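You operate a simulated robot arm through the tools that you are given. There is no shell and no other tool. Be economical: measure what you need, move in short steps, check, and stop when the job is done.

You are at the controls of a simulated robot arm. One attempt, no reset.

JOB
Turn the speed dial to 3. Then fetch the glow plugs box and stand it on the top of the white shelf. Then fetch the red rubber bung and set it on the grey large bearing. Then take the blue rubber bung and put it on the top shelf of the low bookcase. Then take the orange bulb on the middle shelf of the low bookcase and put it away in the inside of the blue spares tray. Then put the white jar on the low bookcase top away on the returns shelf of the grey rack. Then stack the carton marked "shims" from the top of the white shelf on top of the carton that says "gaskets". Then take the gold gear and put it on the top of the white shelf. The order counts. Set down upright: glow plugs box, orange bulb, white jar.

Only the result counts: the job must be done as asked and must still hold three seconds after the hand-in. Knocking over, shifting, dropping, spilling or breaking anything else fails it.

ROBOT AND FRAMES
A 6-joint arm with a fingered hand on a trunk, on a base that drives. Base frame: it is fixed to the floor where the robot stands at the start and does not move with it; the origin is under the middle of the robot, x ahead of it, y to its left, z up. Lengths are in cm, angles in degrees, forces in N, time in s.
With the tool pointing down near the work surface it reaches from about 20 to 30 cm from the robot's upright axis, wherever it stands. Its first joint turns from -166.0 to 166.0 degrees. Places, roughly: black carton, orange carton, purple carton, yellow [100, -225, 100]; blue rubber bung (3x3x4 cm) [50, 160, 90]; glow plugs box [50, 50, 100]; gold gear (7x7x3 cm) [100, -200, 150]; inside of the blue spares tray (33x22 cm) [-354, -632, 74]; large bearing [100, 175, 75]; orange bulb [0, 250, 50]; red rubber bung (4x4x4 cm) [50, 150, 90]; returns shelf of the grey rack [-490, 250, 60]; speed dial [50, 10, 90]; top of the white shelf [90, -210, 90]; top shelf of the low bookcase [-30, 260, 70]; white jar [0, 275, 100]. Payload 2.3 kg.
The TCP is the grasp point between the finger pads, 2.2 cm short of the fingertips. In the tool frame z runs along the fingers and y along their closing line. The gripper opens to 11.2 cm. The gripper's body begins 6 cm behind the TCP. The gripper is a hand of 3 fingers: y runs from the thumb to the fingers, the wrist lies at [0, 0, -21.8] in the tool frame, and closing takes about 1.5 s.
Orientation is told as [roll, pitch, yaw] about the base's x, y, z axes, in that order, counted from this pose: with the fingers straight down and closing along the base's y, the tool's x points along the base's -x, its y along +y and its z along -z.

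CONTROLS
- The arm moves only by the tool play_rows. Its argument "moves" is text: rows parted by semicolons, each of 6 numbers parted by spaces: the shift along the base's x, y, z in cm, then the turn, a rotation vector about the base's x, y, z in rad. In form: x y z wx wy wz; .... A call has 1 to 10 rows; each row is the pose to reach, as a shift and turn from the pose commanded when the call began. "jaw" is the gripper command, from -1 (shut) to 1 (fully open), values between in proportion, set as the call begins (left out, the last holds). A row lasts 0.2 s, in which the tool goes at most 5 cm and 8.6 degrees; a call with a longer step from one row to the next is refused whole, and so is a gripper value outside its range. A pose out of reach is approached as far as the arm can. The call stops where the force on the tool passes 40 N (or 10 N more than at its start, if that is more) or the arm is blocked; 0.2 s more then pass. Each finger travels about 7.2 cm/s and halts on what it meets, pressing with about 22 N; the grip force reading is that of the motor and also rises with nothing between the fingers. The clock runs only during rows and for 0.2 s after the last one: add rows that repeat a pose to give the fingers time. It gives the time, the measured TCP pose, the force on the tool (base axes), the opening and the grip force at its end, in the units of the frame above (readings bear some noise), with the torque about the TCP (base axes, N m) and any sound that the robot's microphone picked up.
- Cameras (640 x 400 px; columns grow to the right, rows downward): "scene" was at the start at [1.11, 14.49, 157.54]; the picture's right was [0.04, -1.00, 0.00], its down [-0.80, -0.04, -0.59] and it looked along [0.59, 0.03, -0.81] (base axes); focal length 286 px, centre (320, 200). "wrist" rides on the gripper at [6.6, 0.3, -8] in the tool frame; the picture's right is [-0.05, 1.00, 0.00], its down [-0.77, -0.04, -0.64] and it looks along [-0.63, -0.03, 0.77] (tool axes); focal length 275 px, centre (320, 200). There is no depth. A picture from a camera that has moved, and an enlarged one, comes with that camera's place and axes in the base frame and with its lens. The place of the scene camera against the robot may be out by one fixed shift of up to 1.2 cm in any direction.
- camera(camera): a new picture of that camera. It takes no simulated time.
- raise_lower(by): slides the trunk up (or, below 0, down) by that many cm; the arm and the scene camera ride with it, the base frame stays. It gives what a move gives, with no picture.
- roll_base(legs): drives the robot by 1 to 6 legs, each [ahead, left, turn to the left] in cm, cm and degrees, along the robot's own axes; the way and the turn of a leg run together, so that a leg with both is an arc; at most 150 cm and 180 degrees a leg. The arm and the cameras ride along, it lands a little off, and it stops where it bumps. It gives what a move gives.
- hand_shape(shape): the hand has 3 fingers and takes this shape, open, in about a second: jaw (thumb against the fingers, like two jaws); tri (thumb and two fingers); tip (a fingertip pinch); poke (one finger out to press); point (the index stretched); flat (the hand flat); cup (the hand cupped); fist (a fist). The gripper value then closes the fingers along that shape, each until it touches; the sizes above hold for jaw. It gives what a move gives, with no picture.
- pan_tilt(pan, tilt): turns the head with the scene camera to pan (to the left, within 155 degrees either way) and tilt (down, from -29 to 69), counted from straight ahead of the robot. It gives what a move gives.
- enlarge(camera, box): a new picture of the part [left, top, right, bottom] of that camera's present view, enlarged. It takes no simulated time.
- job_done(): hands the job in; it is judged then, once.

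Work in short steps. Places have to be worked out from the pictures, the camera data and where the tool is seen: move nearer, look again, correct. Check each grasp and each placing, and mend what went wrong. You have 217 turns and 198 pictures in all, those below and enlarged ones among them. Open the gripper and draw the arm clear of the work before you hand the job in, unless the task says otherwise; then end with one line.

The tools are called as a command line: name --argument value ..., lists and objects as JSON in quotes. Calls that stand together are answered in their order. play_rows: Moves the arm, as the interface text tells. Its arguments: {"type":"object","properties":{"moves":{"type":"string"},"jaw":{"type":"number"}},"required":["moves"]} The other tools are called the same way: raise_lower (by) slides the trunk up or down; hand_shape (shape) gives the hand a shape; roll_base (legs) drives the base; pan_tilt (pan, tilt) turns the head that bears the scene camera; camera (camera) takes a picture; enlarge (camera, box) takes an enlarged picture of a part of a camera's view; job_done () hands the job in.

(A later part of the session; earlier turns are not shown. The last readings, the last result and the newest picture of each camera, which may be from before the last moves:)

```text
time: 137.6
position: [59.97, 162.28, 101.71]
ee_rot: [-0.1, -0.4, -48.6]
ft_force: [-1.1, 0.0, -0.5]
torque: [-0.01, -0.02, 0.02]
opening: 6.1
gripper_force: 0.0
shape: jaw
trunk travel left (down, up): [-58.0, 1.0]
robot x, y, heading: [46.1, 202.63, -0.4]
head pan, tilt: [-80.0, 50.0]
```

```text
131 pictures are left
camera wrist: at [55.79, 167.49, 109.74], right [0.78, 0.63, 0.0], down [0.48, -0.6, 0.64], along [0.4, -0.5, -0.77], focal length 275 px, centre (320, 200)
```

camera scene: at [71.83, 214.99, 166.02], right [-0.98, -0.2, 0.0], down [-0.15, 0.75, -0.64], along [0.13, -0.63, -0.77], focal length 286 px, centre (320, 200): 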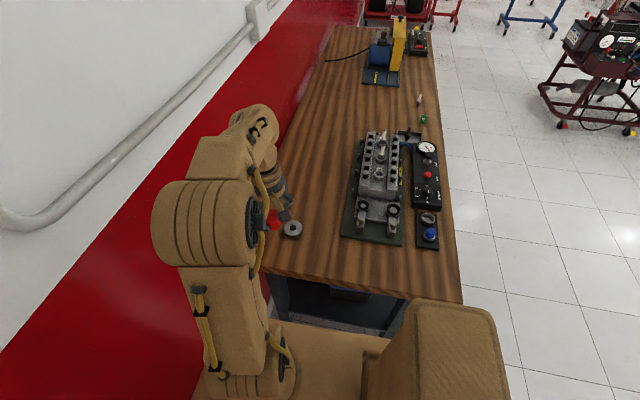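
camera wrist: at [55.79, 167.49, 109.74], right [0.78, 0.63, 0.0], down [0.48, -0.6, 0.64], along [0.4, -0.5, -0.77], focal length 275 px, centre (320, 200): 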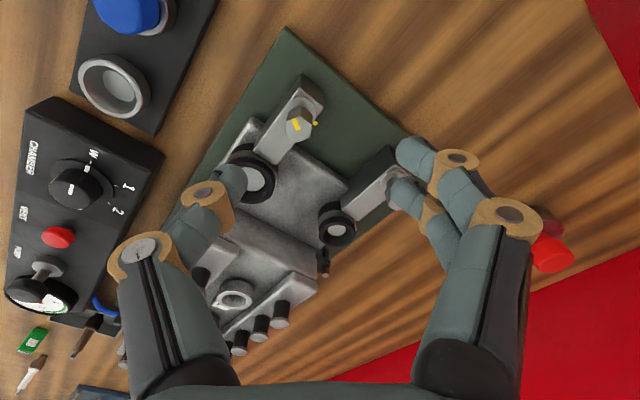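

The base moved with the arm still out, but nothing was touched. Now raise a bit and move over the blue bung (~47.6, 158.5).

play_rows --moves "-1 0 4 0 0 0; -4 -1 6 0 0 0; -8 -2.5 6 0 0 0; -12 -3.7 6 0 0 0; -12.4 -3.8 6 0 0 0; -12.4 -3.8 6 0 0 0"

camera --camera "wrist"

```text
time: 139.0
position: [47.61, 158.73, 107.5]
ee_rot: [0.0, -0.5, -48.6]
ft_force: [0.6, -0.3, 0.5]
torque: [-0.02, 0.01, 0.02]
opening: 6.12
gripper_force: 0.0
shape: jaw
out of reach, approached as far as the arm can: row 4, 5, 6
trunk travel left (down, up): [-58.0, 1.0]
robot x, y, heading: [45.76, 203.01, -0.3]
head pan, tilt: [-80.0, 50.0]
```

```text
130 pictures are left
camera wrist: at [43.51, 163.96, 115.66], right [0.78, 0.63, 0.0], down [0.48, -0.6, 0.64], along [0.4, -0.5, -0.77], focal length 275 px, centre (320, 200)
```

wrist: 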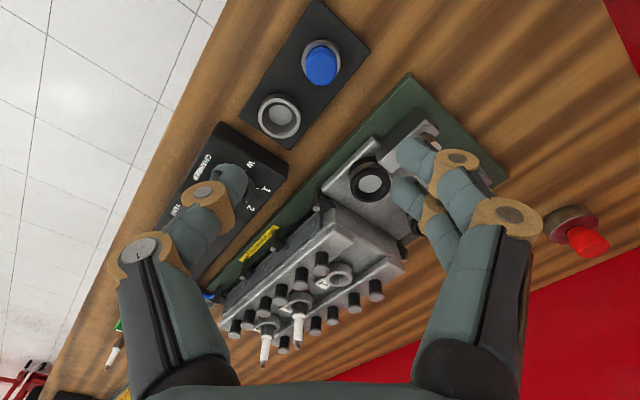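

Just at the limit. I turn the hand to yaw −90 and then tilt it 17° toward the bench for extra reach.

play_rows --moves "0 2 0 0 0 -0.14; 0 2 0 0 0 -0.28; 0 2 0 0 0 -0.42; 0 2 0 0 0 -0.56; 0 2 0 0 0 -0.7; 0 2 0 0 0 -0.73; 0 2 0 0 0 -0.73"

play_rows --moves "0 -1 0 -0.12 0 0; 0 -2 0 -0.24 0 0; 0 -2 -1 -0.3 0 0; 0 -2 -4 -0.3 0 0; 0 -2 -8 -0.3 0 0; 0 -2 -8 -0.3 0 0"

camera --camera "wrist"

```text
time: 140.6
position: [47.76, 160.88, 107.56]
ee_rot: [0.0, -0.3, -90.5]
ft_force: [-0.5, 0.5, 0.6]
torque: [0.04, -0.02, -0.01]
opening: 6.12
gripper_force: 0.0
shape: jaw
trunk travel left (down, up): [-58.0, 1.0]
robot x, y, heading: [45.88, 202.81, -0.7]
head pan, tilt: [-80.0, 50.0]
```

```text
time: 142.0
position: [47.64, 158.79, 99.46]
ee_rot: [0.2, -17.5, -90.4]
ft_force: [-0.1, 0.0, 0.4]
torque: [0.04, 0.02, -0.02]
opening: 6.1
gripper_force: 0.1
shape: jaw
trunk travel left (down, up): [-58.0, 1.0]
robot x, y, heading: [45.98, 202.76, -0.4]
head pan, tilt: [-80.0, 50.0]
```

```text
129 pictures are left
camera wrist: at [47.93, 167.53, 105.29], right [1.0, -0.05, 0.02], down [-0.04, -0.54, 0.84], along [-0.03, -0.84, -0.54], focal length 275 px, centre (320, 200)
```

wrist: 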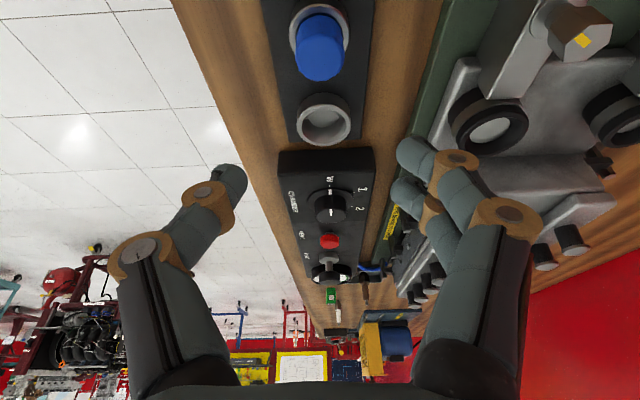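

Blue bung ≈(47.5, 159.4). Descend onto it.

play_rows --moves "-0.1 0.6 -3 0 0 0; -0.1 0.6 -6 0 0 0; -0.1 0.6 -7.5 0 0 0; -0.1 0.6 -7.5 0 0 0"

camera --camera "wrist"

```text
time: 143.0
position: [47.56, 159.41, 92.06]
ee_rot: [0.2, -17.6, -90.3]
ft_force: [-0.2, -0.7, -0.8]
torque: [-0.01, 0.02, 0.02]
opening: 6.11
gripper_force: 0.1
shape: jaw
trunk travel left (down, up): [-58.0, 1.0]
robot x, y, heading: [45.98, 202.38, -0.4]
head pan, tilt: [-80.0, 50.0]
```

```text
128 pictures are left
camera wrist: at [47.85, 168.15, 97.73], right [1.0, -0.05, 0.02], down [-0.04, -0.54, 0.84], along [-0.03, -0.84, -0.54], focal length 275 px, centre (320, 200)
```

wrist: 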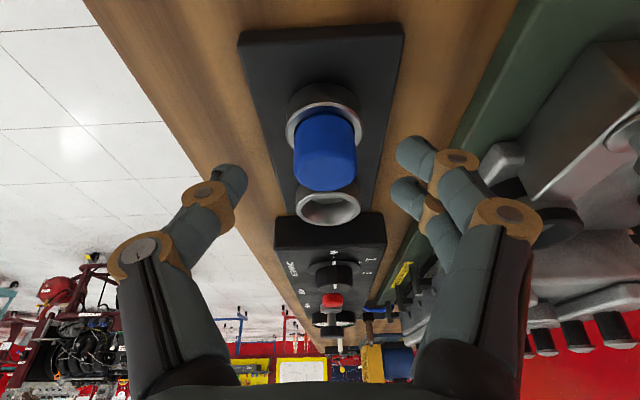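

Aligned. Lower 1.6 cm and grip.

play_rows --moves "0.2 0.1 -0.8 0 0 0; 0.2 0.1 -1.6 0 0 0; 0.2 0.1 -1.6 0 0 0"

play_rows --moves "0 0 0 0 0 0; 0 0 0 0 0 0; 0 0 0 0 0 0; 0 0 0 0 0 0; 0 0 0 0 0 0" --jaw -0.9

play_rows --moves "0 0 1 0 0 0; 0 0 3 0 0 0; 0 0 6 0 0 0; 0 0 10 0 0 0; 0 0 14 0 0 0; 0 0 14 0 0 0"

camera --camera "wrist"

```text
time: 143.8
position: [47.72, 159.49, 90.62]
ee_rot: [0.2, -17.6, -90.5]
ft_force: [0.0, -0.5, 0.1]
torque: [-0.01, 0.02, 0.01]
opening: 6.13
gripper_force: 0.0
shape: jaw
trunk travel left (down, up): [-58.0, 1.0]
robot x, y, heading: [45.55, 202.57, -0.6]
head pan, tilt: [-80.0, 50.0]
```

```text
time: 145.0
position: [47.72, 159.66, 90.49]
ee_rot: [0.2, -17.5, -90.4]
ft_force: [1.5, 0.1, 0.0]
torque: [-0.02, -0.06, -0.02]
opening: 1.98
gripper_force: 22.2
shape: jaw
trunk travel left (down, up): [-58.0, 1.0]
robot x, y, heading: [45.76, 202.45, -0.4]
head pan, tilt: [-80.0, 50.0]
```

```text
time: 146.4
position: [47.76, 159.92, 104.39]
ee_rot: [0.2, -17.6, -90.4]
ft_force: [0.8, -0.2, -0.4]
torque: [0.01, 0.01, 0.01]
opening: 1.95
gripper_force: 22.5
shape: jaw
trunk travel left (down, up): [-58.0, 1.0]
robot x, y, heading: [46.05, 202.58, -0.5]
head pan, tilt: [-80.0, 50.0]
```

```text
127 pictures are left
camera wrist: at [48.15, 168.56, 110.24], right [1.0, -0.05, 0.02], down [-0.04, -0.54, 0.84], along [-0.03, -0.84, -0.54], focal length 275 px, centre (320, 200)
```

wrist: 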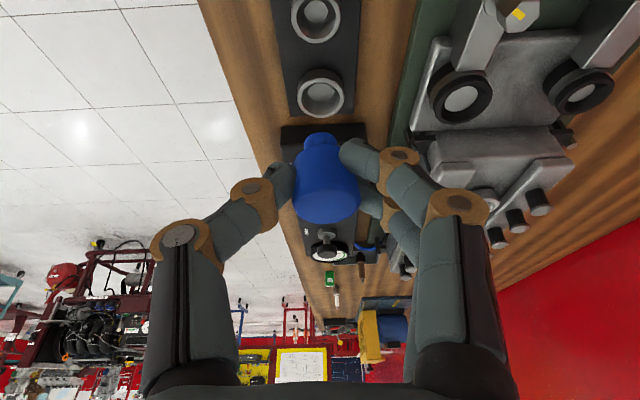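

Blue bung held. Raise and retract, untilting the hand.

play_rows --moves "0 0 4 0 0 0; 0 0 8 0.1 0 0; 0 2 12 0.2 0 0; 0 6 14 0.3 0 0; 0 10 14 0.3 0 0; 0 14 14 0.3 0 0; 0 17 14 0.3 0 0; 0 17 14 0.3 0 0"

roll_base --legs '[[-65, 0, 0.4]]'

pan_tilt --pan 90 --tilt 40

camera --camera "scene"

```text
time: 148.2
position: [47.73, 176.76, 118.5]
ee_rot: [0.0, -0.3, -90.4]
ft_force: [0.1, 0.2, 1.0]
torque: [0.01, -0.01, -0.02]
opening: 1.9
gripper_force: 22.0
shape: jaw
trunk travel left (down, up): [-58.0, 1.0]
robot x, y, heading: [45.88, 202.32, -0.3]
head pan, tilt: [-80.0, 50.0]
```

```text
time: 151.8
position: [-17.74, 177.3, 118.48]
ee_rot: [0.0, -0.4, -90.4]
ft_force: [-0.4, -0.1, -0.6]
torque: [0.0, 0.0, 0.0]
opening: 1.9
gripper_force: 21.4
shape: jaw
trunk travel left (down, up): [-58.0, 1.0]
robot x, y, heading: [-19.05, 203.06, -0.3]
head pan, tilt: [-80.0, 50.0]
```

```text
time: 154.4
position: [-17.78, 177.07, 118.57]
ee_rot: [0.0, -0.4, -90.6]
ft_force: [0.1, 0.8, 0.1]
torque: [0.01, 0.0, 0.02]
opening: 1.9
gripper_force: 21.9
shape: jaw
trunk travel left (down, up): [-58.0, 1.0]
robot x, y, heading: [-19.47, 203.26, -0.5]
head pan, tilt: [90.0, 40.0]
```

```text
126 pictures are left
camera scene: at [-25.47, 225.81, 167.44], right [1.0, -0.01, 0.0], down [-0.01, -0.64, -0.77], along [0.01, 0.77, -0.64], focal length 286 px, centre (320, 200)
```

scene: 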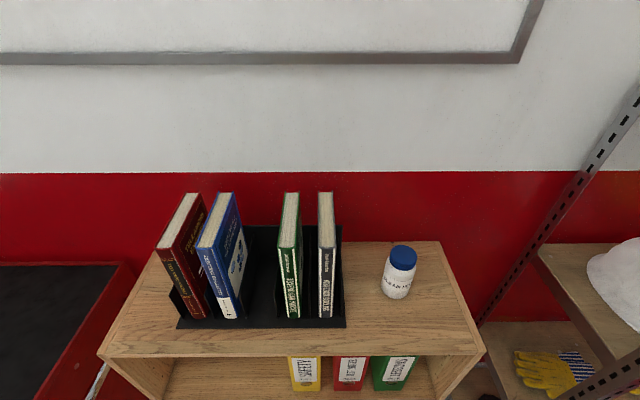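

The bookcase's inner shelves need a horizontal approach. Back off 45 cm and turn the robot to face it.

roll_base --legs '[[0, -45, 0], [0, 0, 90]]'

pan_tilt --pan 0 --tilt 45

camera --camera "scene"

```text
time: 160.9
position: [6.21, 159.62, 118.45]
ee_rot: [0.0, -0.5, -1.0]
ft_force: [0.6, 0.3, 0.3]
torque: [-0.02, 0.03, 0.02]
opening: 1.9
gripper_force: 22.0
shape: jaw
trunk travel left (down, up): [-58.0, 1.0]
robot x, y, heading: [-19.69, 158.12, 88.7]
head pan, tilt: [90.0, 40.0]
```

```text
time: 162.5
position: [6.24, 159.56, 118.53]
ee_rot: [0.0, -0.4, -1.2]
ft_force: [-0.1, 0.6, -0.5]
torque: [-0.01, 0.06, 0.01]
opening: 1.92
gripper_force: 22.4
shape: jaw
trunk travel left (down, up): [-58.0, 1.0]
robot x, y, heading: [-19.81, 158.1, 89.1]
head pan, tilt: [0.0, 45.0]
```

```text
125 pictures are left
camera scene: at [-33.83, 160.63, 166.71], right [1.0, -0.02, 0.0], down [-0.01, -0.71, -0.71], along [0.01, 0.71, -0.71], focal length 286 px, centre (320, 200)
```

scene: 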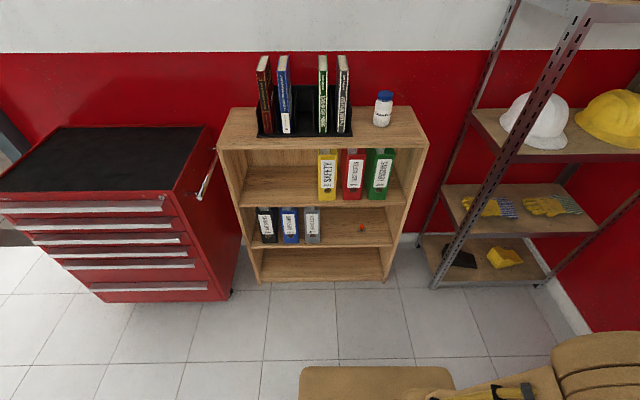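

Bookcase: front y≈253, top z≈102, top shelf z≈73.5 with free space at left, middle shelf z≈44 with the orange bulb at x≈−9. I swing the arm to the front.

play_rows --moves "-0.5 3.83 0 0 0 0.148; -1.57 7.54 0 0 0 0.296; -3.17 11.05 0 0 0 0.444; -5.28 14.29 0 0 0 0.592; -7.84 17.18 0 0 0 0.74; -10.8 19.65 0 0 0 0.888; -14.1 21.67 0 0 0 1.036; -17.65 23.17 0 0 0 1.184; -21.39 24.14 0 0 0 1.332; -25.23 24.54 0 0 0 1.48"

enlarge --camera "scene" --box '[210, 80, 440, 290]'

camera --camera "wrist"

```text
time: 164.7
position: [-18.95, 184.09, 118.35]
ee_rot: [0.0, -0.4, 83.9]
ft_force: [-0.2, 0.0, -0.6]
torque: [-0.01, 0.0, -0.02]
opening: 1.88
gripper_force: 21.7
shape: jaw
trunk travel left (down, up): [-58.0, 1.0]
robot x, y, heading: [-19.66, 158.04, 89.1]
head pan, tilt: [0.0, 45.0]
```

```text
1.90 times, centred on (325, 185) of scene
camera zoom: at [-33.91, 160.63, 166.71], right [1.0, -0.02, 0.0], down [-0.01, -0.71, -0.71], along [0.01, 0.71, -0.71], focal length 545 px, centre (310, 229)
```

zoom: 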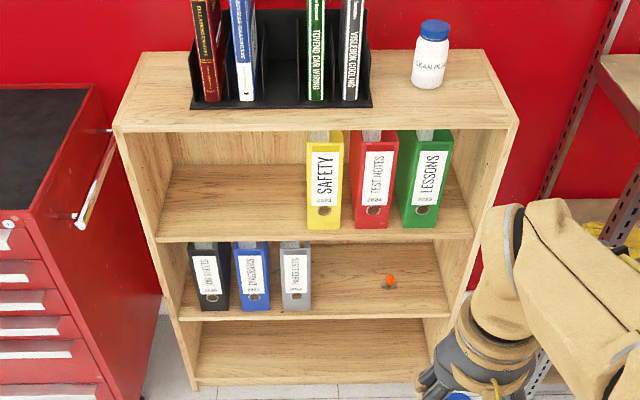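

```text
123 pictures are left
camera wrist: at [-20.13, 177.39, 126.5], right [-0.99, 0.15, 0.0], down [0.12, 0.76, 0.64], along [0.1, 0.63, -0.77], focal length 275 px, centre (320, 200)
```

wrist: 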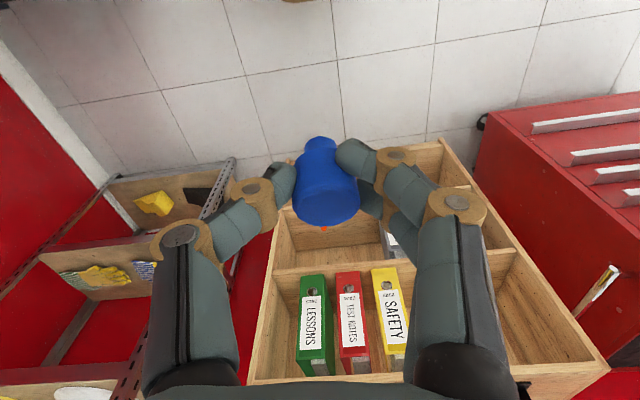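

I check the bung's shape in hand.

enlarge --camera "wrist" --box '[240, 120, 400, 240]'

```text
3.33 times, centred on (320, 180) of wrist
camera zoom: at [-20.13, 177.39, 126.5], right [-0.99, 0.15, 0.0], down [0.12, 0.76, 0.64], along [0.1, 0.63, -0.77], focal length 918 px, centre (320, 267)
```

zoom: 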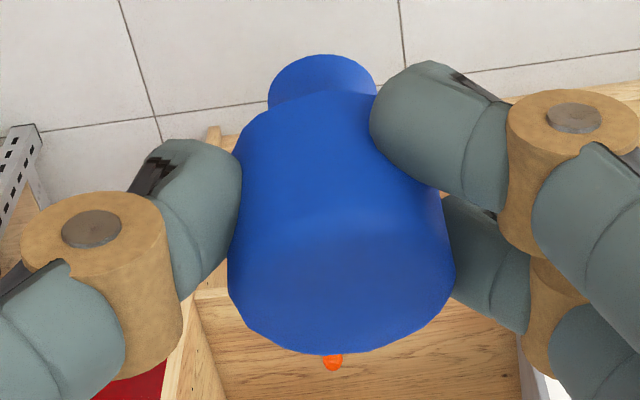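

The bung is stepped with a narrow stem and needn't stand upright, so I'll lay it on the top shelf with a nearly horizontal hand. First shift the base left, lower the trunk.

roll_base --legs '[[0, 31, 0.9]]'

raise_lower --by -35

play_rows --moves "0 2.2 0 0.14 0 0; 0 4.4 0 0.28 0 0; 0 6.6 0 0.42 0 0; 0 8.8 0 0.56 0 0; 0 11 0 0.7 0 0; 0 13.2 0 0.84 0 0; 0 15.4 0 0.98 0 0; 0 17.6 0 1.12 0 0; 0 19.8 0 1.26 0 0; 0 22 0 1.36 0 0"

camera --camera "scene"

camera --camera "wrist"

```text
time: 166.8
position: [-50.91, 184.4, 118.46]
ee_rot: [0.0, -0.3, 84.4]
ft_force: [-0.1, 0.3, -0.3]
torque: [0.02, 0.02, -0.01]
opening: 1.89
gripper_force: 22.2
shape: jaw
trunk travel left (down, up): [-58.0, 1.0]
robot x, y, heading: [-50.89, 158.65, 89.6]
head pan, tilt: [0.0, 45.0]
```

```text
time: 170.2
position: [-50.8, 184.5, 83.3]
ee_rot: [0.1, -0.4, 84.4]
ft_force: [-0.1, 0.1, 0.5]
torque: [-0.04, 0.01, -0.01]
opening: 1.92
gripper_force: 22.3
shape: jaw
trunk travel left (down, up): [-23.0, 36.0]
robot x, y, heading: [-50.99, 158.34, 89.8]
head pan, tilt: [0.0, 45.0]
```

```text
time: 172.4
position: [-50.62, 206.47, 83.41]
ee_rot: [25.3, -77.1, 64.1]
ft_force: [-0.3, 0.0, -0.1]
torque: [-0.04, 0.02, -0.01]
opening: 1.77
gripper_force: 22.0
shape: jaw
trunk travel left (down, up): [-23.0, 36.0]
robot x, y, heading: [-51.14, 158.5, 89.7]
head pan, tilt: [0.0, 45.0]
```

```text
121 pictures are left
camera scene: at [-65.3, 160.88, 131.71], right [1.0, -0.01, 0.0], down [0.0, -0.71, -0.71], along [0.0, 0.71, -0.71], focal length 286 px, centre (320, 200)
```

scene: 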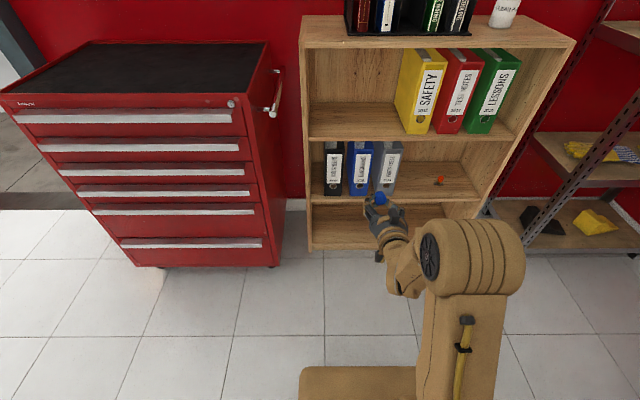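

```text
120 pictures are left
camera wrist: at [-51.66, 197.35, 78.76], right [-0.99, 0.03, 0.14], down [0.11, -0.47, 0.88], along [0.09, 0.88, 0.46], focal length 275 px, centre (320, 200)
```

wrist: 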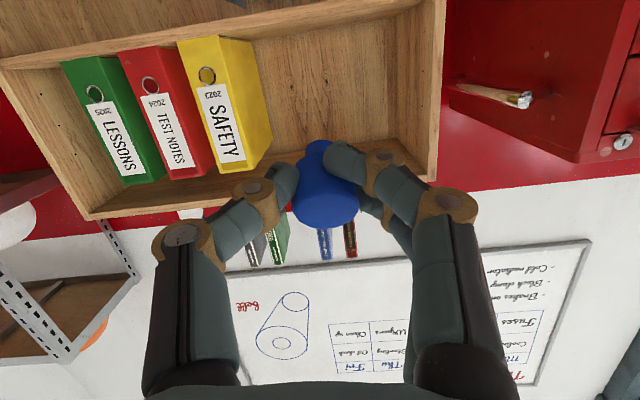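

The wrist camera is on the underside; I roll the hand 180° about its own axis so the camera is on top and the bung lies level.

play_rows --moves "0 0 0 0 -0.1447 0.0311; 0 0 0 0 -0.2894 0.0622; 0 0 0 0 -0.4341 0.0933; 0 0 0 0 -0.5788 0.1244; 0 0 0 0 -0.7235 0.1555; 0 0 0 0 -0.8682 0.1866; 0 0 0 0 -1.0129 0.2177; 0 0 0 0 -1.1576 0.2488; 0 0 0 0 -1.3023 0.2799; 0 0 0 0 -1.447 0.311"

play_rows --moves "0 0 0 0 -0.1447 0.0311; 0 0 0 0 -0.2894 0.0622; 0 0 0 0 -0.4341 0.0933; 0 0 0 0 -0.5788 0.1244; 0 0 0 0 -0.7235 0.1555; 0 0 0 0 -0.8682 0.1866; 0 0 0 0 -1.0129 0.2177; 0 0 0 0 -1.1576 0.2488; 0 0 0 0 -1.3023 0.2799; 0 0 0 0 -1.447 0.311"

camera --camera "wrist"

camera --camera "scene"

```text
time: 174.7
position: [-50.78, 206.57, 83.48]
ee_rot: [-77.7, -10.5, 178.2]
ft_force: [0.1, 1.0, 0.4]
torque: [-0.04, -0.03, 0.02]
opening: 1.74
gripper_force: 21.9
shape: jaw
trunk travel left (down, up): [-23.0, 36.0]
robot x, y, heading: [-51.09, 158.22, 89.6]
head pan, tilt: [0.0, 45.0]
```

```text
time: 177.1
position: [-52.49, 199.9, 72.8]
ee_rot: [-79.9, 69.2, -170.8]
ft_force: [-0.3, -1.0, -1.1]
torque: [0.01, -0.01, -0.03]
opening: 1.69
gripper_force: 22.1
shape: jaw
out of reach, approached as far as the arm can: row 3, 4, 5, 6, 7, 8, 9, 10
trunk travel left (down, up): [-23.0, 36.0]
robot x, y, heading: [-51.07, 158.48, 89.5]
head pan, tilt: [0.0, 45.0]
stopped in row 10: the arm was blocked; the commanded pose is now the measured one
```

```text
119 pictures are left
camera wrist: at [-49.9, 192.22, 79.48], right [0.92, -0.03, -0.39], down [-0.3, -0.68, -0.67], along [-0.25, 0.74, -0.63], focal length 275 px, centre (320, 200)
```

wrist: 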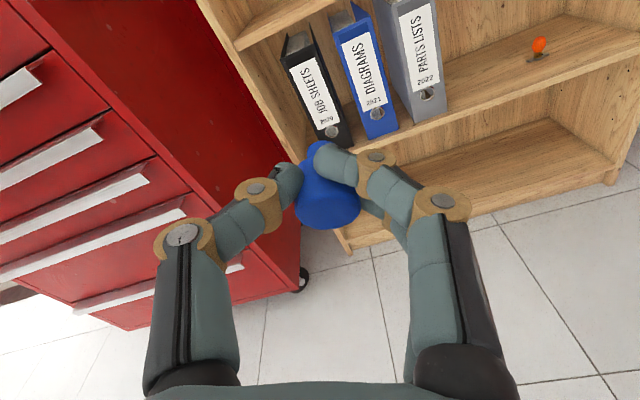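

```text
118 pictures are left
camera scene: at [-65.3, 160.85, 131.71], right [1.0, -0.01, 0.0], down [0.0, -0.71, -0.71], along [0.0, 0.71, -0.71], focal length 286 px, centre (320, 200)
```

scene: 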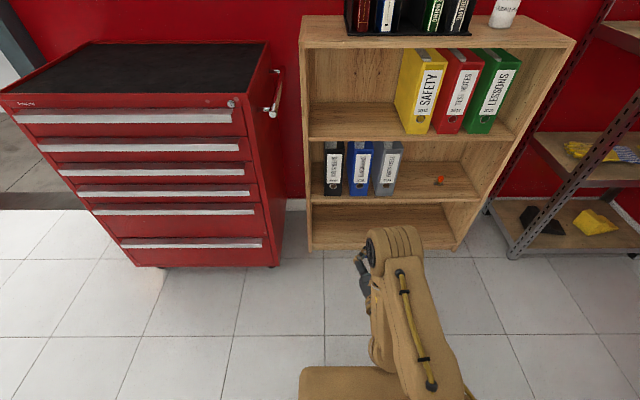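

The wrist joint ran to its limit with the hand rolled ~157° (camera up, level); bung still held. That is good enough. Drive ahead 42 cm toward the bookcase.

roll_base --legs '[[42, 0, 0.4]]'

play_rows --moves "0 0 3 -0.08 0 0; 0 0 6 -0.16 0 0; 0 0 9 -0.23 0 0; 0 0 11 -0.23 0 0; 0 0 11 -0.23 0 0"

camera --camera "wrist"

camera --camera "scene"

```text
time: 179.7
position: [-52.56, 242.95, 72.8]
ee_rot: [-80.2, 69.4, -170.8]
ft_force: [0.2, 0.8, 0.3]
torque: [0.04, -0.01, -0.01]
opening: 1.69
gripper_force: 22.1
shape: jaw
trunk travel left (down, up): [-23.0, 36.0]
robot x, y, heading: [-51.06, 201.59, 90.1]
head pan, tilt: [0.0, 45.0]
```

```text
time: 180.6
position: [-54.05, 242.95, 72.5]
ee_rot: [-79.7, 66.3, -170.5]
ft_force: [-0.2, -0.5, -0.1]
torque: [0.0, 0.05, -0.02]
opening: 1.66
gripper_force: 22.2
shape: jaw
out of reach, approached as far as the arm can: row 1, 2, 3, 4
trunk travel left (down, up): [-23.0, 36.0]
robot x, y, heading: [-51.05, 201.46, 89.9]
head pan, tilt: [0.0, 45.0]
stopped in row 4: the arm was blocked; the commanded pose is now the measured one
```

```text
117 pictures are left
camera wrist: at [-51.01, 235.29, 79.11], right [0.9, -0.03, -0.44], down [-0.34, -0.68, -0.65], along [-0.28, 0.73, -0.63], focal length 275 px, centre (320, 200)
```

wrist: 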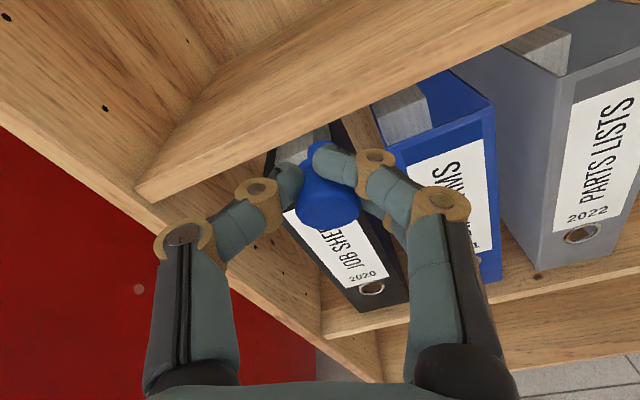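

```text
116 pictures are left
camera scene: at [-65.12, 203.79, 131.71], right [1.0, 0.0, 0.0], down [0.0, -0.71, -0.71], along [0.0, 0.71, -0.71], focal length 286 px, centre (320, 200)
```

scene: 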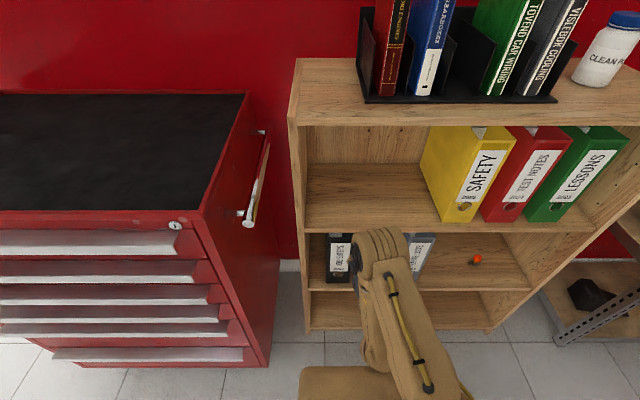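

The arm is near a joint limit. Better: undo the roll, and use a modest ~27° tilt from the natural pose (bung then only 10° off upright) placing near the shelf's front. Back off 35 cm and unroll.

roll_base --legs '[[-35, 0, 0]]'

play_rows --moves "0 0.5 1 0 0.147 -0.01; 0 1 2 0 0.294 -0.02; 0 1.5 3 0 0.441 -0.03; 0 2 4 0 0.588 -0.04; 0 2.5 5 0 0.735 -0.05; 0 3 6 0 0.882 -0.06; 0 3.5 7 0 1.029 -0.07; 0 4 8 0 1.176 -0.08; 0 4.5 9 0 1.323 -0.09; 0 5 10 0 1.47 -0.1"

camera --camera "wrist"

```text
time: 182.9
position: [-54.08, 208.15, 72.52]
ee_rot: [-80.1, 66.4, -170.7]
ft_force: [-0.1, -0.4, 0.2]
torque: [0.0, 0.01, 0.0]
opening: 1.68
gripper_force: 21.8
shape: jaw
trunk travel left (down, up): [-23.0, 36.0]
robot x, y, heading: [-51.12, 166.61, 89.7]
head pan, tilt: [0.0, 45.0]
```

```text
time: 185.1
position: [-54.23, 213.08, 82.42]
ee_rot: [-86.1, -17.7, 179.0]
ft_force: [-0.2, 0.0, -0.5]
torque: [0.03, 0.0, -0.02]
opening: 1.62
gripper_force: 21.7
shape: jaw
trunk travel left (down, up): [-23.0, 36.0]
robot x, y, heading: [-50.8, 166.54, 90.0]
head pan, tilt: [0.0, 45.0]
```

```text
115 pictures are left
camera wrist: at [-47.97, 204.92, 80.75], right [-0.35, -0.06, -0.93], down [-0.72, -0.62, 0.31], along [-0.6, 0.78, 0.17], focal length 275 px, centre (320, 200)
```

wrist: 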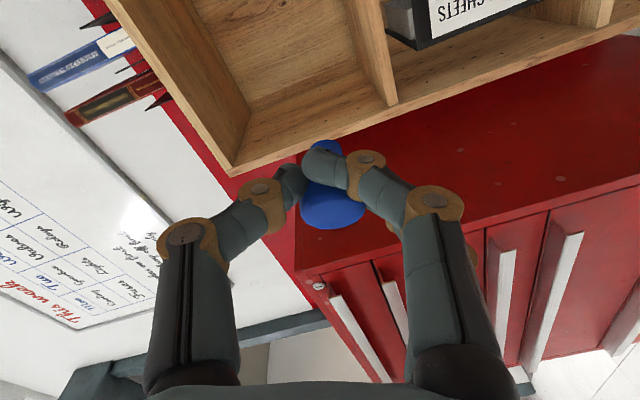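

play_rows --moves "0 0 0 0 0.147 -0.01; 0 0 0 0 0.294 -0.02; 0 0 0 0 0.441 -0.03; 0 0 0 0 0.588 -0.04; 0 0 0 0 0.735 -0.05; 0 0 0 0 0.882 -0.06; 0 0 0 0 1.029 -0.07; 0 0 0 0 1.176 -0.08; 0 0 0 0 1.21 -0.08"

play_rows --moves "0 -1 1 -0.14 0 0; 0 -2 2 -0.28 0 0; 0 -3 3 -0.42 0 0; 0 -4 4 -0.56 0 0; 0 -5 5 -0.7 0 0; 0 -6 6 -0.84 0 0; 0 -7 7 -0.98 0 0; 0 -7 7 -1.05 0 0"

camera --camera "wrist"

camera --camera "scene"

```text
time: 187.1
position: [-54.16, 213.18, 82.41]
ee_rot: [-36.8, -85.4, 126.8]
ft_force: [0.5, -1.0, -0.8]
torque: [-0.01, 0.0, 0.03]
opening: 1.6
gripper_force: 21.8
shape: jaw
trunk travel left (down, up): [-23.0, 36.0]
robot x, y, heading: [-50.98, 166.69, 90.0]
head pan, tilt: [0.0, 45.0]
```

```text
time: 188.9
position: [-57.79, 201.35, 75.7]
ee_rot: [-2.0, -32.5, 93.2]
ft_force: [0.3, -0.2, 0.2]
torque: [0.01, -0.01, 0.03]
opening: 1.56
gripper_force: 22.2
shape: jaw
out of reach, approached as far as the arm can: row 4, 5, 6, 7, 8
trunk travel left (down, up): [-23.0, 36.0]
robot x, y, heading: [-51.22, 166.52, 89.9]
head pan, tilt: [0.0, 45.0]
```

```text
114 pictures are left
camera wrist: at [-57.77, 191.34, 79.05], right [-1.0, 0.0, 0.0], down [0.0, 0.31, 0.95], along [0.0, 0.95, -0.31], focal length 275 px, centre (320, 200)
```

wrist: 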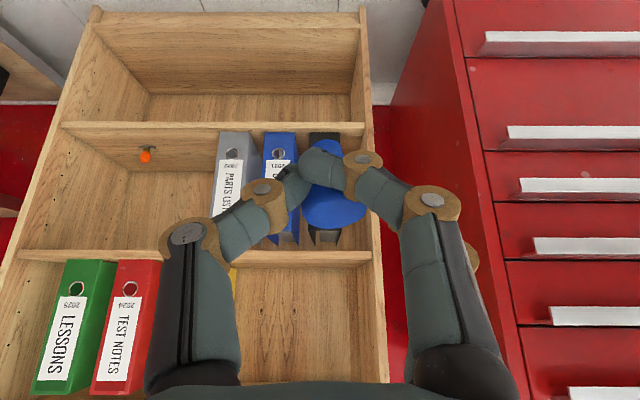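

```text
113 pictures are left
camera scene: at [-65.21, 168.87, 131.71], right [1.0, 0.0, 0.0], down [0.0, -0.71, -0.71], along [0.0, 0.71, -0.71], focal length 286 px, centre (320, 200)
```

scene: 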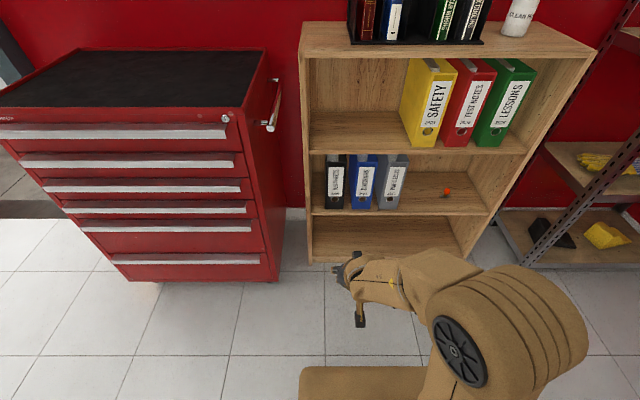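

Let me look closer at how the bung sits in the fingers.

enlarge --camera "wrist" --box '[240, 120, 420, 250]'

enlarge --camera "scene" --box '[310, 230, 430, 340]'

```text
3.08 times, centred on (330, 185) of wrist
camera zoom: at [-57.77, 191.34, 79.05], right [-1.0, 0.0, 0.0], down [0.0, 0.31, 0.95], along [0.0, 0.95, -0.31], focal length 847 px, centre (289, 246)
```

zoom: 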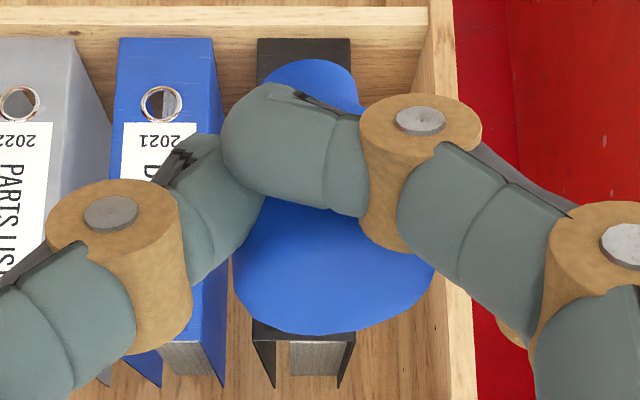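

```text
3.64 times, centred on (370, 285) of scene
camera zoom: at [-65.21, 168.87, 131.71], right [1.0, 0.0, 0.0], down [0.0, -0.71, -0.71], along [0.0, 0.71, -0.71], focal length 1040 px, centre (138, -109)
```

zoom: 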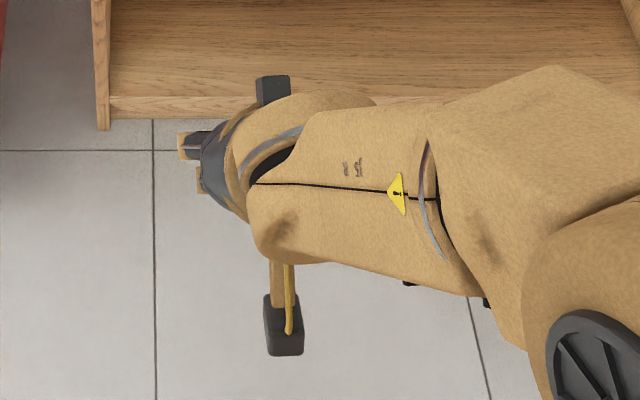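

The fingers now hold it at the neck, which is secure. I extend the arm outward to a comfortable posture.

play_rows --moves "0 3 0 0 0 0; 0 6 0 0 0 0; 0 9 0 0 0 0; 0 12 0 0 0 0; 0 12 0 0 0 0; 0 12 0 0 0 0"

camera --camera "scene"

camera --camera "wrist"

```text
time: 190.3
position: [-57.43, 210.86, 71.97]
ee_rot: [-1.9, -33.0, 93.2]
ft_force: [-0.4, 0.7, -0.8]
torque: [0.01, 0.01, 0.03]
opening: 1.58
gripper_force: 22.0
shape: jaw
out of reach, approached as far as the arm can: row 1, 2, 3, 4, 5, 6
trunk travel left (down, up): [-23.0, 36.0]
robot x, y, heading: [-50.61, 167.31, 89.8]
head pan, tilt: [0.0, 45.0]
```

```text
110 pictures are left
camera scene: at [-65.21, 168.89, 131.71], right [1.0, 0.0, 0.0], down [0.0, -0.71, -0.71], along [0.0, 0.71, -0.71], focal length 286 px, centre (320, 200)
```

scene: 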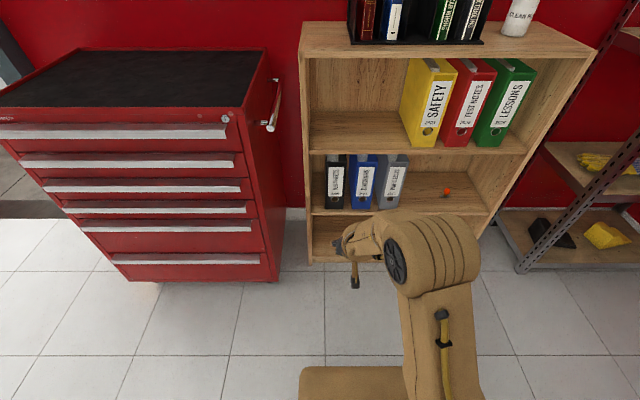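

```text
109 pictures are left
camera wrist: at [-57.47, 200.81, 75.24], right [-1.0, 0.0, 0.0], down [0.0, 0.3, 0.95], along [0.0, 0.95, -0.3], focal length 275 px, centre (320, 200)
```

wrist: 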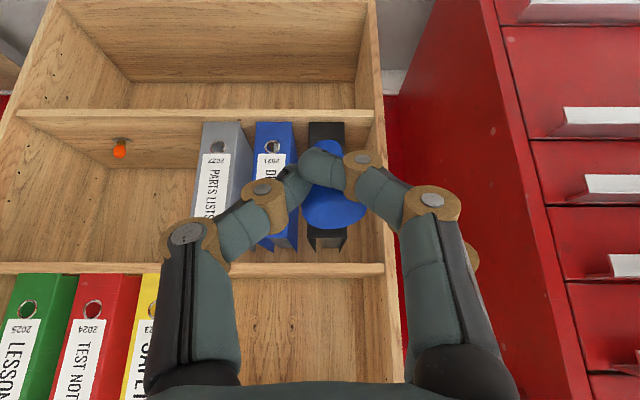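

The arm seems in an awkward branch. I bring the hand back to vertical close to the home posture.

play_rows --moves "0 -3 -2 -0.14 0 0; 0 -6 -4 -0.28 0 0; 0 -9 -6 -0.42 0 0; 0 -12 -8 -0.56 0 0; 0 -15 -10 -0.56 0 0; 0 -18 -10 -0.56 0 0; 0 -20 -10 -0.56 0 0; 0 -20 -10 -0.56 0 0"

camera --camera "scene"

```text
time: 191.7
position: [-56.73, 192.95, 60.65]
ee_rot: [-0.7, -2.2, 94.0]
ft_force: [0.5, 0.3, -0.4]
torque: [-0.05, -0.03, -0.02]
opening: 1.6
gripper_force: 21.7
shape: jaw
out of reach, approached as far as the arm can: row 1, 2, 3, 4, 5, 6
trunk travel left (down, up): [-23.0, 36.0]
robot x, y, heading: [-50.91, 166.85, 90.1]
head pan, tilt: [0.0, 45.0]
stopped in row 6: the force on the tool passed its limit at 166 N (the readings are from after the stop); the commanded pose is now the measured one
```

```text
108 pictures are left
camera scene: at [-65.16, 168.93, 131.72], right [1.0, 0.0, 0.0], down [0.0, -0.71, -0.71], along [0.0, 0.71, -0.71], focal length 286 px, centre (320, 200)
```

scene: 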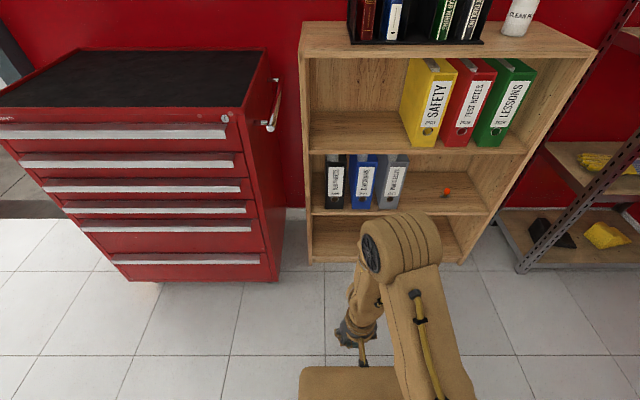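

I raise the hand straight up to test the range.

play_rows --moves "0 1 4 0 0 0; 1 2 8 0 0 0; 2 2 12 0 0 0; 3 2 16 0 0 0; 4 2 20 0 0 0; 5 2 24 0 0 0; 5 2 28 0 0 0; 5 2 28 0 0 0"

camera --camera "scene"

```text
time: 192.0
position: [-56.6, 193.02, 61.3]
ee_rot: [-0.4, -2.8, 93.8]
ft_force: [-1.1, 2.9, 1.1]
torque: [-0.47, -0.06, -0.05]
opening: 1.56
gripper_force: 22.0
shape: jaw
out of reach, approached as far as the arm can: row 1
trunk travel left (down, up): [-23.0, 36.0]
robot x, y, heading: [-51.05, 166.54, 89.7]
head pan, tilt: [0.0, 45.0]
stopped in row 1: the force on the tool passed its limit at 66 N (the readings are from after the stop); the commanded pose is now the measured one
```

```text
107 pictures are left
camera scene: at [-65.2, 168.89, 131.71], right [1.0, 0.0, 0.0], down [0.0, -0.71, -0.71], along [0.0, 0.71, -0.71], focal length 286 px, centre (320, 200)
```

scene: 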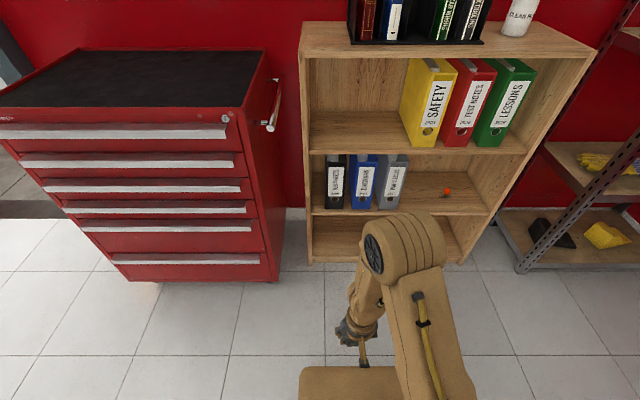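

Something is touching near the robot's own body; move forward/left away from it.

play_rows --moves "-1 1 0 0 0 0; -2 2 0 0 0 0; -3 4 0 0 0 0; -4 6 0 0 0 0; -4 8 0 0 0 0; -4 8 0 0 0 0"

camera --camera "wrist"

```text
time: 193.4
position: [-57.83, 195.32, 58.73]
ee_rot: [-0.4, -3.1, 93.7]
ft_force: [-0.3, -0.5, 0.5]
torque: [-0.01, 0.0, -0.01]
opening: 1.54
gripper_force: 22.1
shape: jaw
out of reach, approached as far as the arm can: row 1, 2, 3, 4, 5, 6
trunk travel left (down, up): [-23.0, 36.0]
robot x, y, heading: [-50.66, 166.63, 89.7]
head pan, tilt: [0.0, 45.0]
```

```text
106 pictures are left
camera wrist: at [-57.74, 188.13, 66.42], right [-1.0, -0.02, -0.01], down [-0.02, 0.74, 0.68], along [-0.01, 0.68, -0.74], focal length 275 px, centre (320, 200)
```

wrist: 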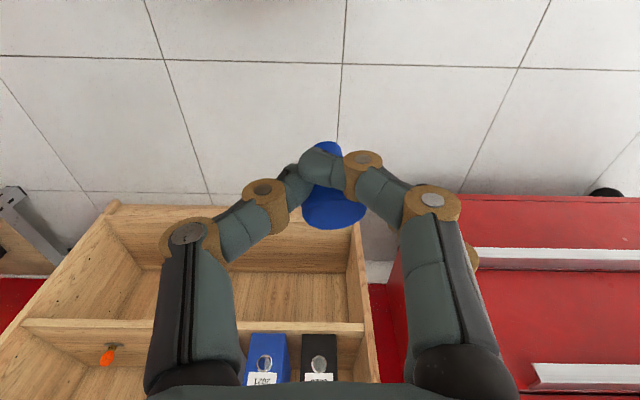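

The wrist seems flipped (joint branch). I'll straighten the hand to horizontal (aligned with forearm), roll it the opposite way past the limit to unwind, and come back.

play_rows --moves "0 2 2 0.14 0 0; 0 4 4 0.28 0 0; 0 6 6 0.42 0 0; 0 8 9 0.56 0 0; 0 10 12 0.7 0 0; 1 12 15 0.84 0 0; 2 14 18 0.98 0 0; 3 16 20 1.12 0 0; 3 18 22 1.26 0 0; 3 18 23 1.4 0 0"

play_rows --moves "0 0 0 0 0.147 0; 0 0 0 0 0.294 0; 0 0 0 0 0.441 0; 0 0 0 0 0.588 0; 0 0 0 0 0.735 0; 0 0 0 0 0.882 0; 0 0 0 0 1.029 0; 0 0 0 0 1.176 0; 0 0 0 0 1.323 0; 0 0 0 0 1.47 0"

camera --camera "scene"

```text
time: 195.6
position: [-54.73, 213.17, 81.66]
ee_rot: [-28.7, -82.1, 118.5]
ft_force: [0.2, -0.5, 0.7]
torque: [-0.04, 0.03, 0.04]
opening: 1.53
gripper_force: 22.0
shape: jaw
out of reach, approached as far as the arm can: row 1
trunk travel left (down, up): [-23.0, 36.0]
robot x, y, heading: [-50.95, 166.74, 89.9]
head pan, tilt: [0.0, 45.0]
```

```text
time: 197.8
position: [-54.61, 213.29, 81.64]
ee_rot: [88.9, -9.5, 7.1]
ft_force: [-0.4, -0.2, -0.4]
torque: [0.02, 0.03, 0.0]
opening: 1.52
gripper_force: 21.9
shape: jaw
trunk travel left (down, up): [-23.0, 36.0]
robot x, y, heading: [-50.75, 167.04, 90.1]
head pan, tilt: [0.0, 45.0]
```

```text
105 pictures are left
camera scene: at [-65.2, 168.89, 131.71], right [1.0, 0.0, 0.0], down [0.0, -0.71, -0.71], along [0.0, 0.71, -0.71], focal length 286 px, centre (320, 200)
```

scene: 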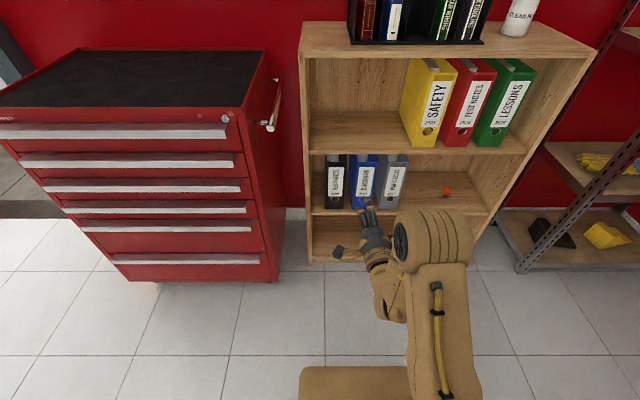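

In this branch rolling this way works. Continue another ~90° — this would give the desired camera-up level pose.

play_rows --moves "0 0 0 0 0.147 0; 0 0 0 0 0.294 0; 0 0 0 0 0.441 0; 0 0 0 0 0.588 0; 0 0 0 0 0.735 0; 0 0 0 0 0.882 0; 0 0 0 0 1.029 0; 0 0 0 0 1.176 0; 0 0 0 0 1.323 0; 0 0 0 0 1.47 0"

camera --camera "wrist"

camera --camera "scene"

```text
time: 200.0
position: [-54.73, 213.42, 81.77]
ee_rot: [114.0, 73.3, 24.9]
ft_force: [-0.1, -0.4, 0.6]
torque: [0.0, 0.01, 0.0]
opening: 1.48
gripper_force: 22.0
shape: jaw
trunk travel left (down, up): [-23.0, 36.0]
robot x, y, heading: [-50.93, 166.61, 90.1]
head pan, tilt: [0.0, 45.0]
```

```text
104 pictures are left
camera wrist: at [-55.85, 204.52, 87.26], right [0.98, 0.0, 0.22], down [0.19, -0.54, -0.82], along [0.11, 0.84, -0.53], focal length 275 px, centre (320, 200)
```

wrist: 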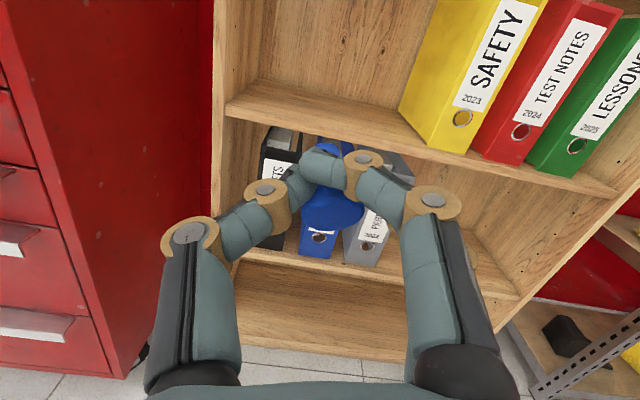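

```text
103 pictures are left
camera scene: at [-65.21, 168.89, 131.71], right [1.0, 0.0, 0.0], down [0.0, -0.71, -0.71], along [0.0, 0.71, -0.71], focal length 286 px, centre (320, 200)
```

scene: 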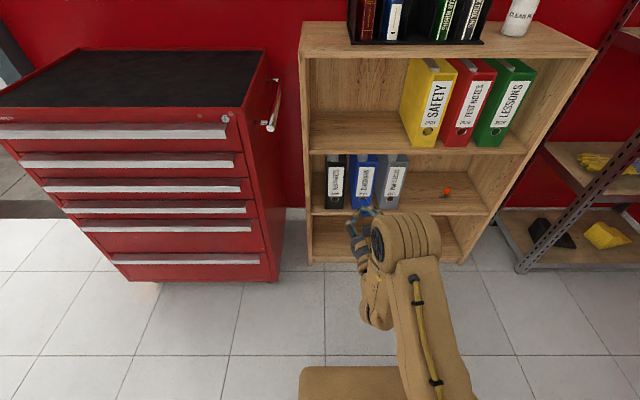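

Excellent: camera on top and level. Pitch the fingers down ~17° and correct the roll, then approach.

play_rows --moves "0 1 1 -0.1 0.08 0; 0 2 2 -0.2 0.16 0; 0 3 2 -0.3 0.2 0; 0 4 2 -0.38 0.2 0; 0 4 2 -0.38 0.2 0"

roll_base --legs '[[25, -3, 0]]'

camera --camera "wrist"

camera --camera "scene"

```text
time: 201.2
position: [-54.72, 217.45, 83.6]
ee_rot: [12.4, 75.0, -74.5]
ft_force: [0.1, 0.5, -0.3]
torque: [-0.04, -0.02, -0.02]
opening: 1.46
gripper_force: 21.9
shape: jaw
trunk travel left (down, up): [-23.0, 36.0]
robot x, y, heading: [-51.04, 166.48, 89.8]
head pan, tilt: [0.0, 45.0]
```

```text
time: 203.0
position: [-51.8, 242.43, 83.62]
ee_rot: [12.2, 75.0, -74.4]
ft_force: [0.8, 0.7, -0.4]
torque: [0.04, -0.02, 0.0]
opening: 1.45
gripper_force: 22.4
shape: jaw
trunk travel left (down, up): [-23.0, 36.0]
robot x, y, heading: [-47.83, 191.75, 90.0]
head pan, tilt: [0.0, 45.0]
```

```text
102 pictures are left
camera wrist: at [-51.61, 236.35, 92.19], right [1.0, 0.05, 0.01], down [0.05, -0.81, -0.59], along [-0.02, 0.59, -0.81], focal length 275 px, centre (320, 200)
```

wrist: 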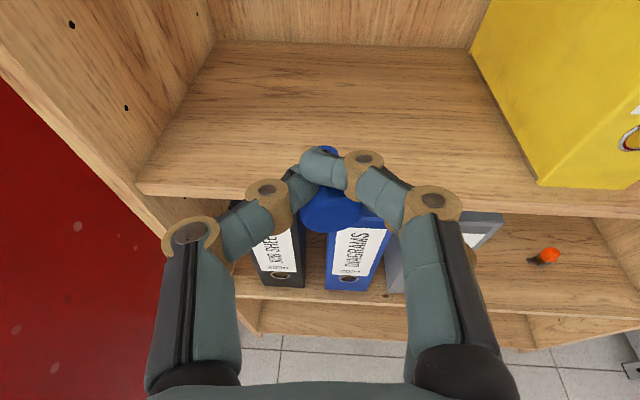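

```text
101 pictures are left
camera scene: at [-62.23, 194.01, 131.71], right [1.0, 0.0, 0.0], down [0.0, -0.71, -0.71], along [0.0, 0.71, -0.71], focal length 286 px, centre (320, 200)
```

scene: 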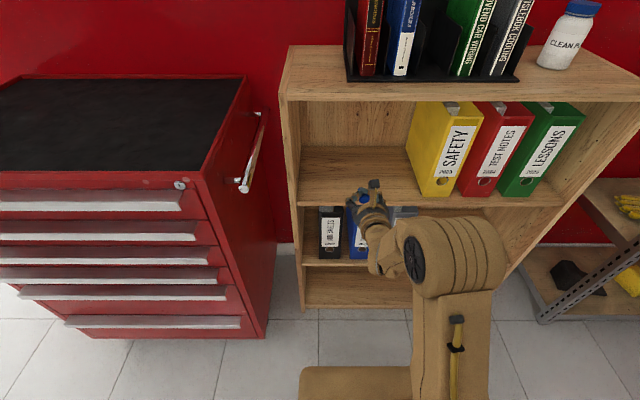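

Great pose. Drive 11 cm more so the hand enters the shelf bay above the board.

roll_base --legs '[[11, 0, 0]]'

play_rows --moves "0 3 -1 0 0 0; 0 6 -2 0 0 0; 0 8 -4 0 0 0; 0 8 -5 0 0 0; 0 8 -5 0 0 0"

camera --camera "wrist"

enlarge --camera "scene" --box '[260, 60, 540, 260]'

```text
time: 204.2
position: [-51.85, 253.57, 83.68]
ee_rot: [12.3, 74.9, -74.5]
ft_force: [-0.3, -0.7, -0.6]
torque: [0.01, -0.02, -0.01]
opening: 1.47
gripper_force: 21.6
shape: jaw
trunk travel left (down, up): [-23.0, 36.0]
robot x, y, heading: [-47.91, 202.84, 90.0]
head pan, tilt: [0.0, 45.0]
```

```text
time: 205.4
position: [-51.91, 261.62, 78.9]
ee_rot: [12.2, 75.1, -74.5]
ft_force: [-0.2, 0.6, -0.5]
torque: [-0.02, 0.03, -0.01]
opening: 1.46
gripper_force: 22.1
shape: jaw
trunk travel left (down, up): [-23.0, 36.0]
robot x, y, heading: [-47.64, 202.75, 89.9]
head pan, tilt: [0.0, 45.0]
```

```text
100 pictures are left
camera wrist: at [-51.61, 255.48, 87.3], right [1.0, 0.05, 0.01], down [0.05, -0.81, -0.59], along [-0.02, 0.59, -0.81], focal length 275 px, centre (320, 200)
```

wrist: 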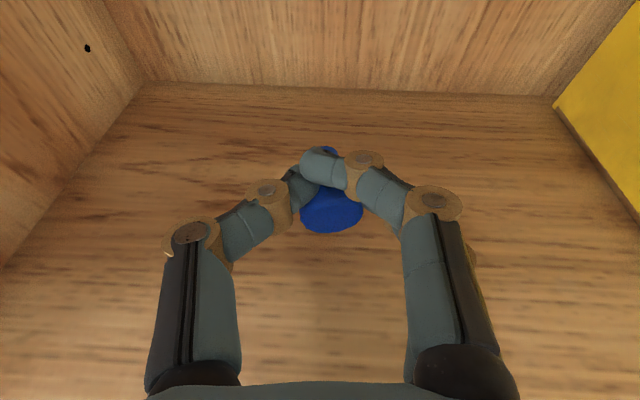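

```text
2.00 times, centred on (400, 160) of scene
camera zoom: at [-62.25, 205.07, 131.71], right [1.0, 0.0, 0.0], down [0.0, -0.71, -0.71], along [0.0, 0.71, -0.71], focal length 572 px, centre (160, 280)
```

zoom: 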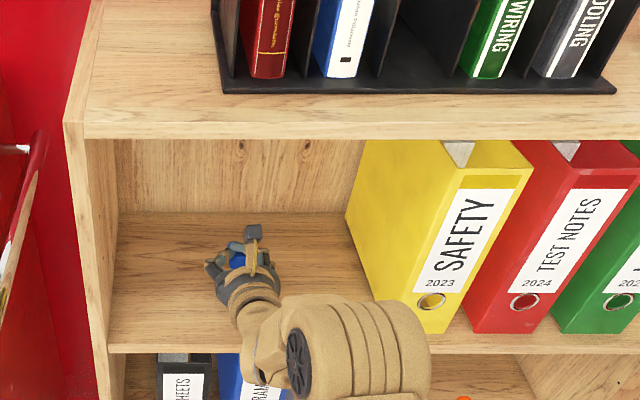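

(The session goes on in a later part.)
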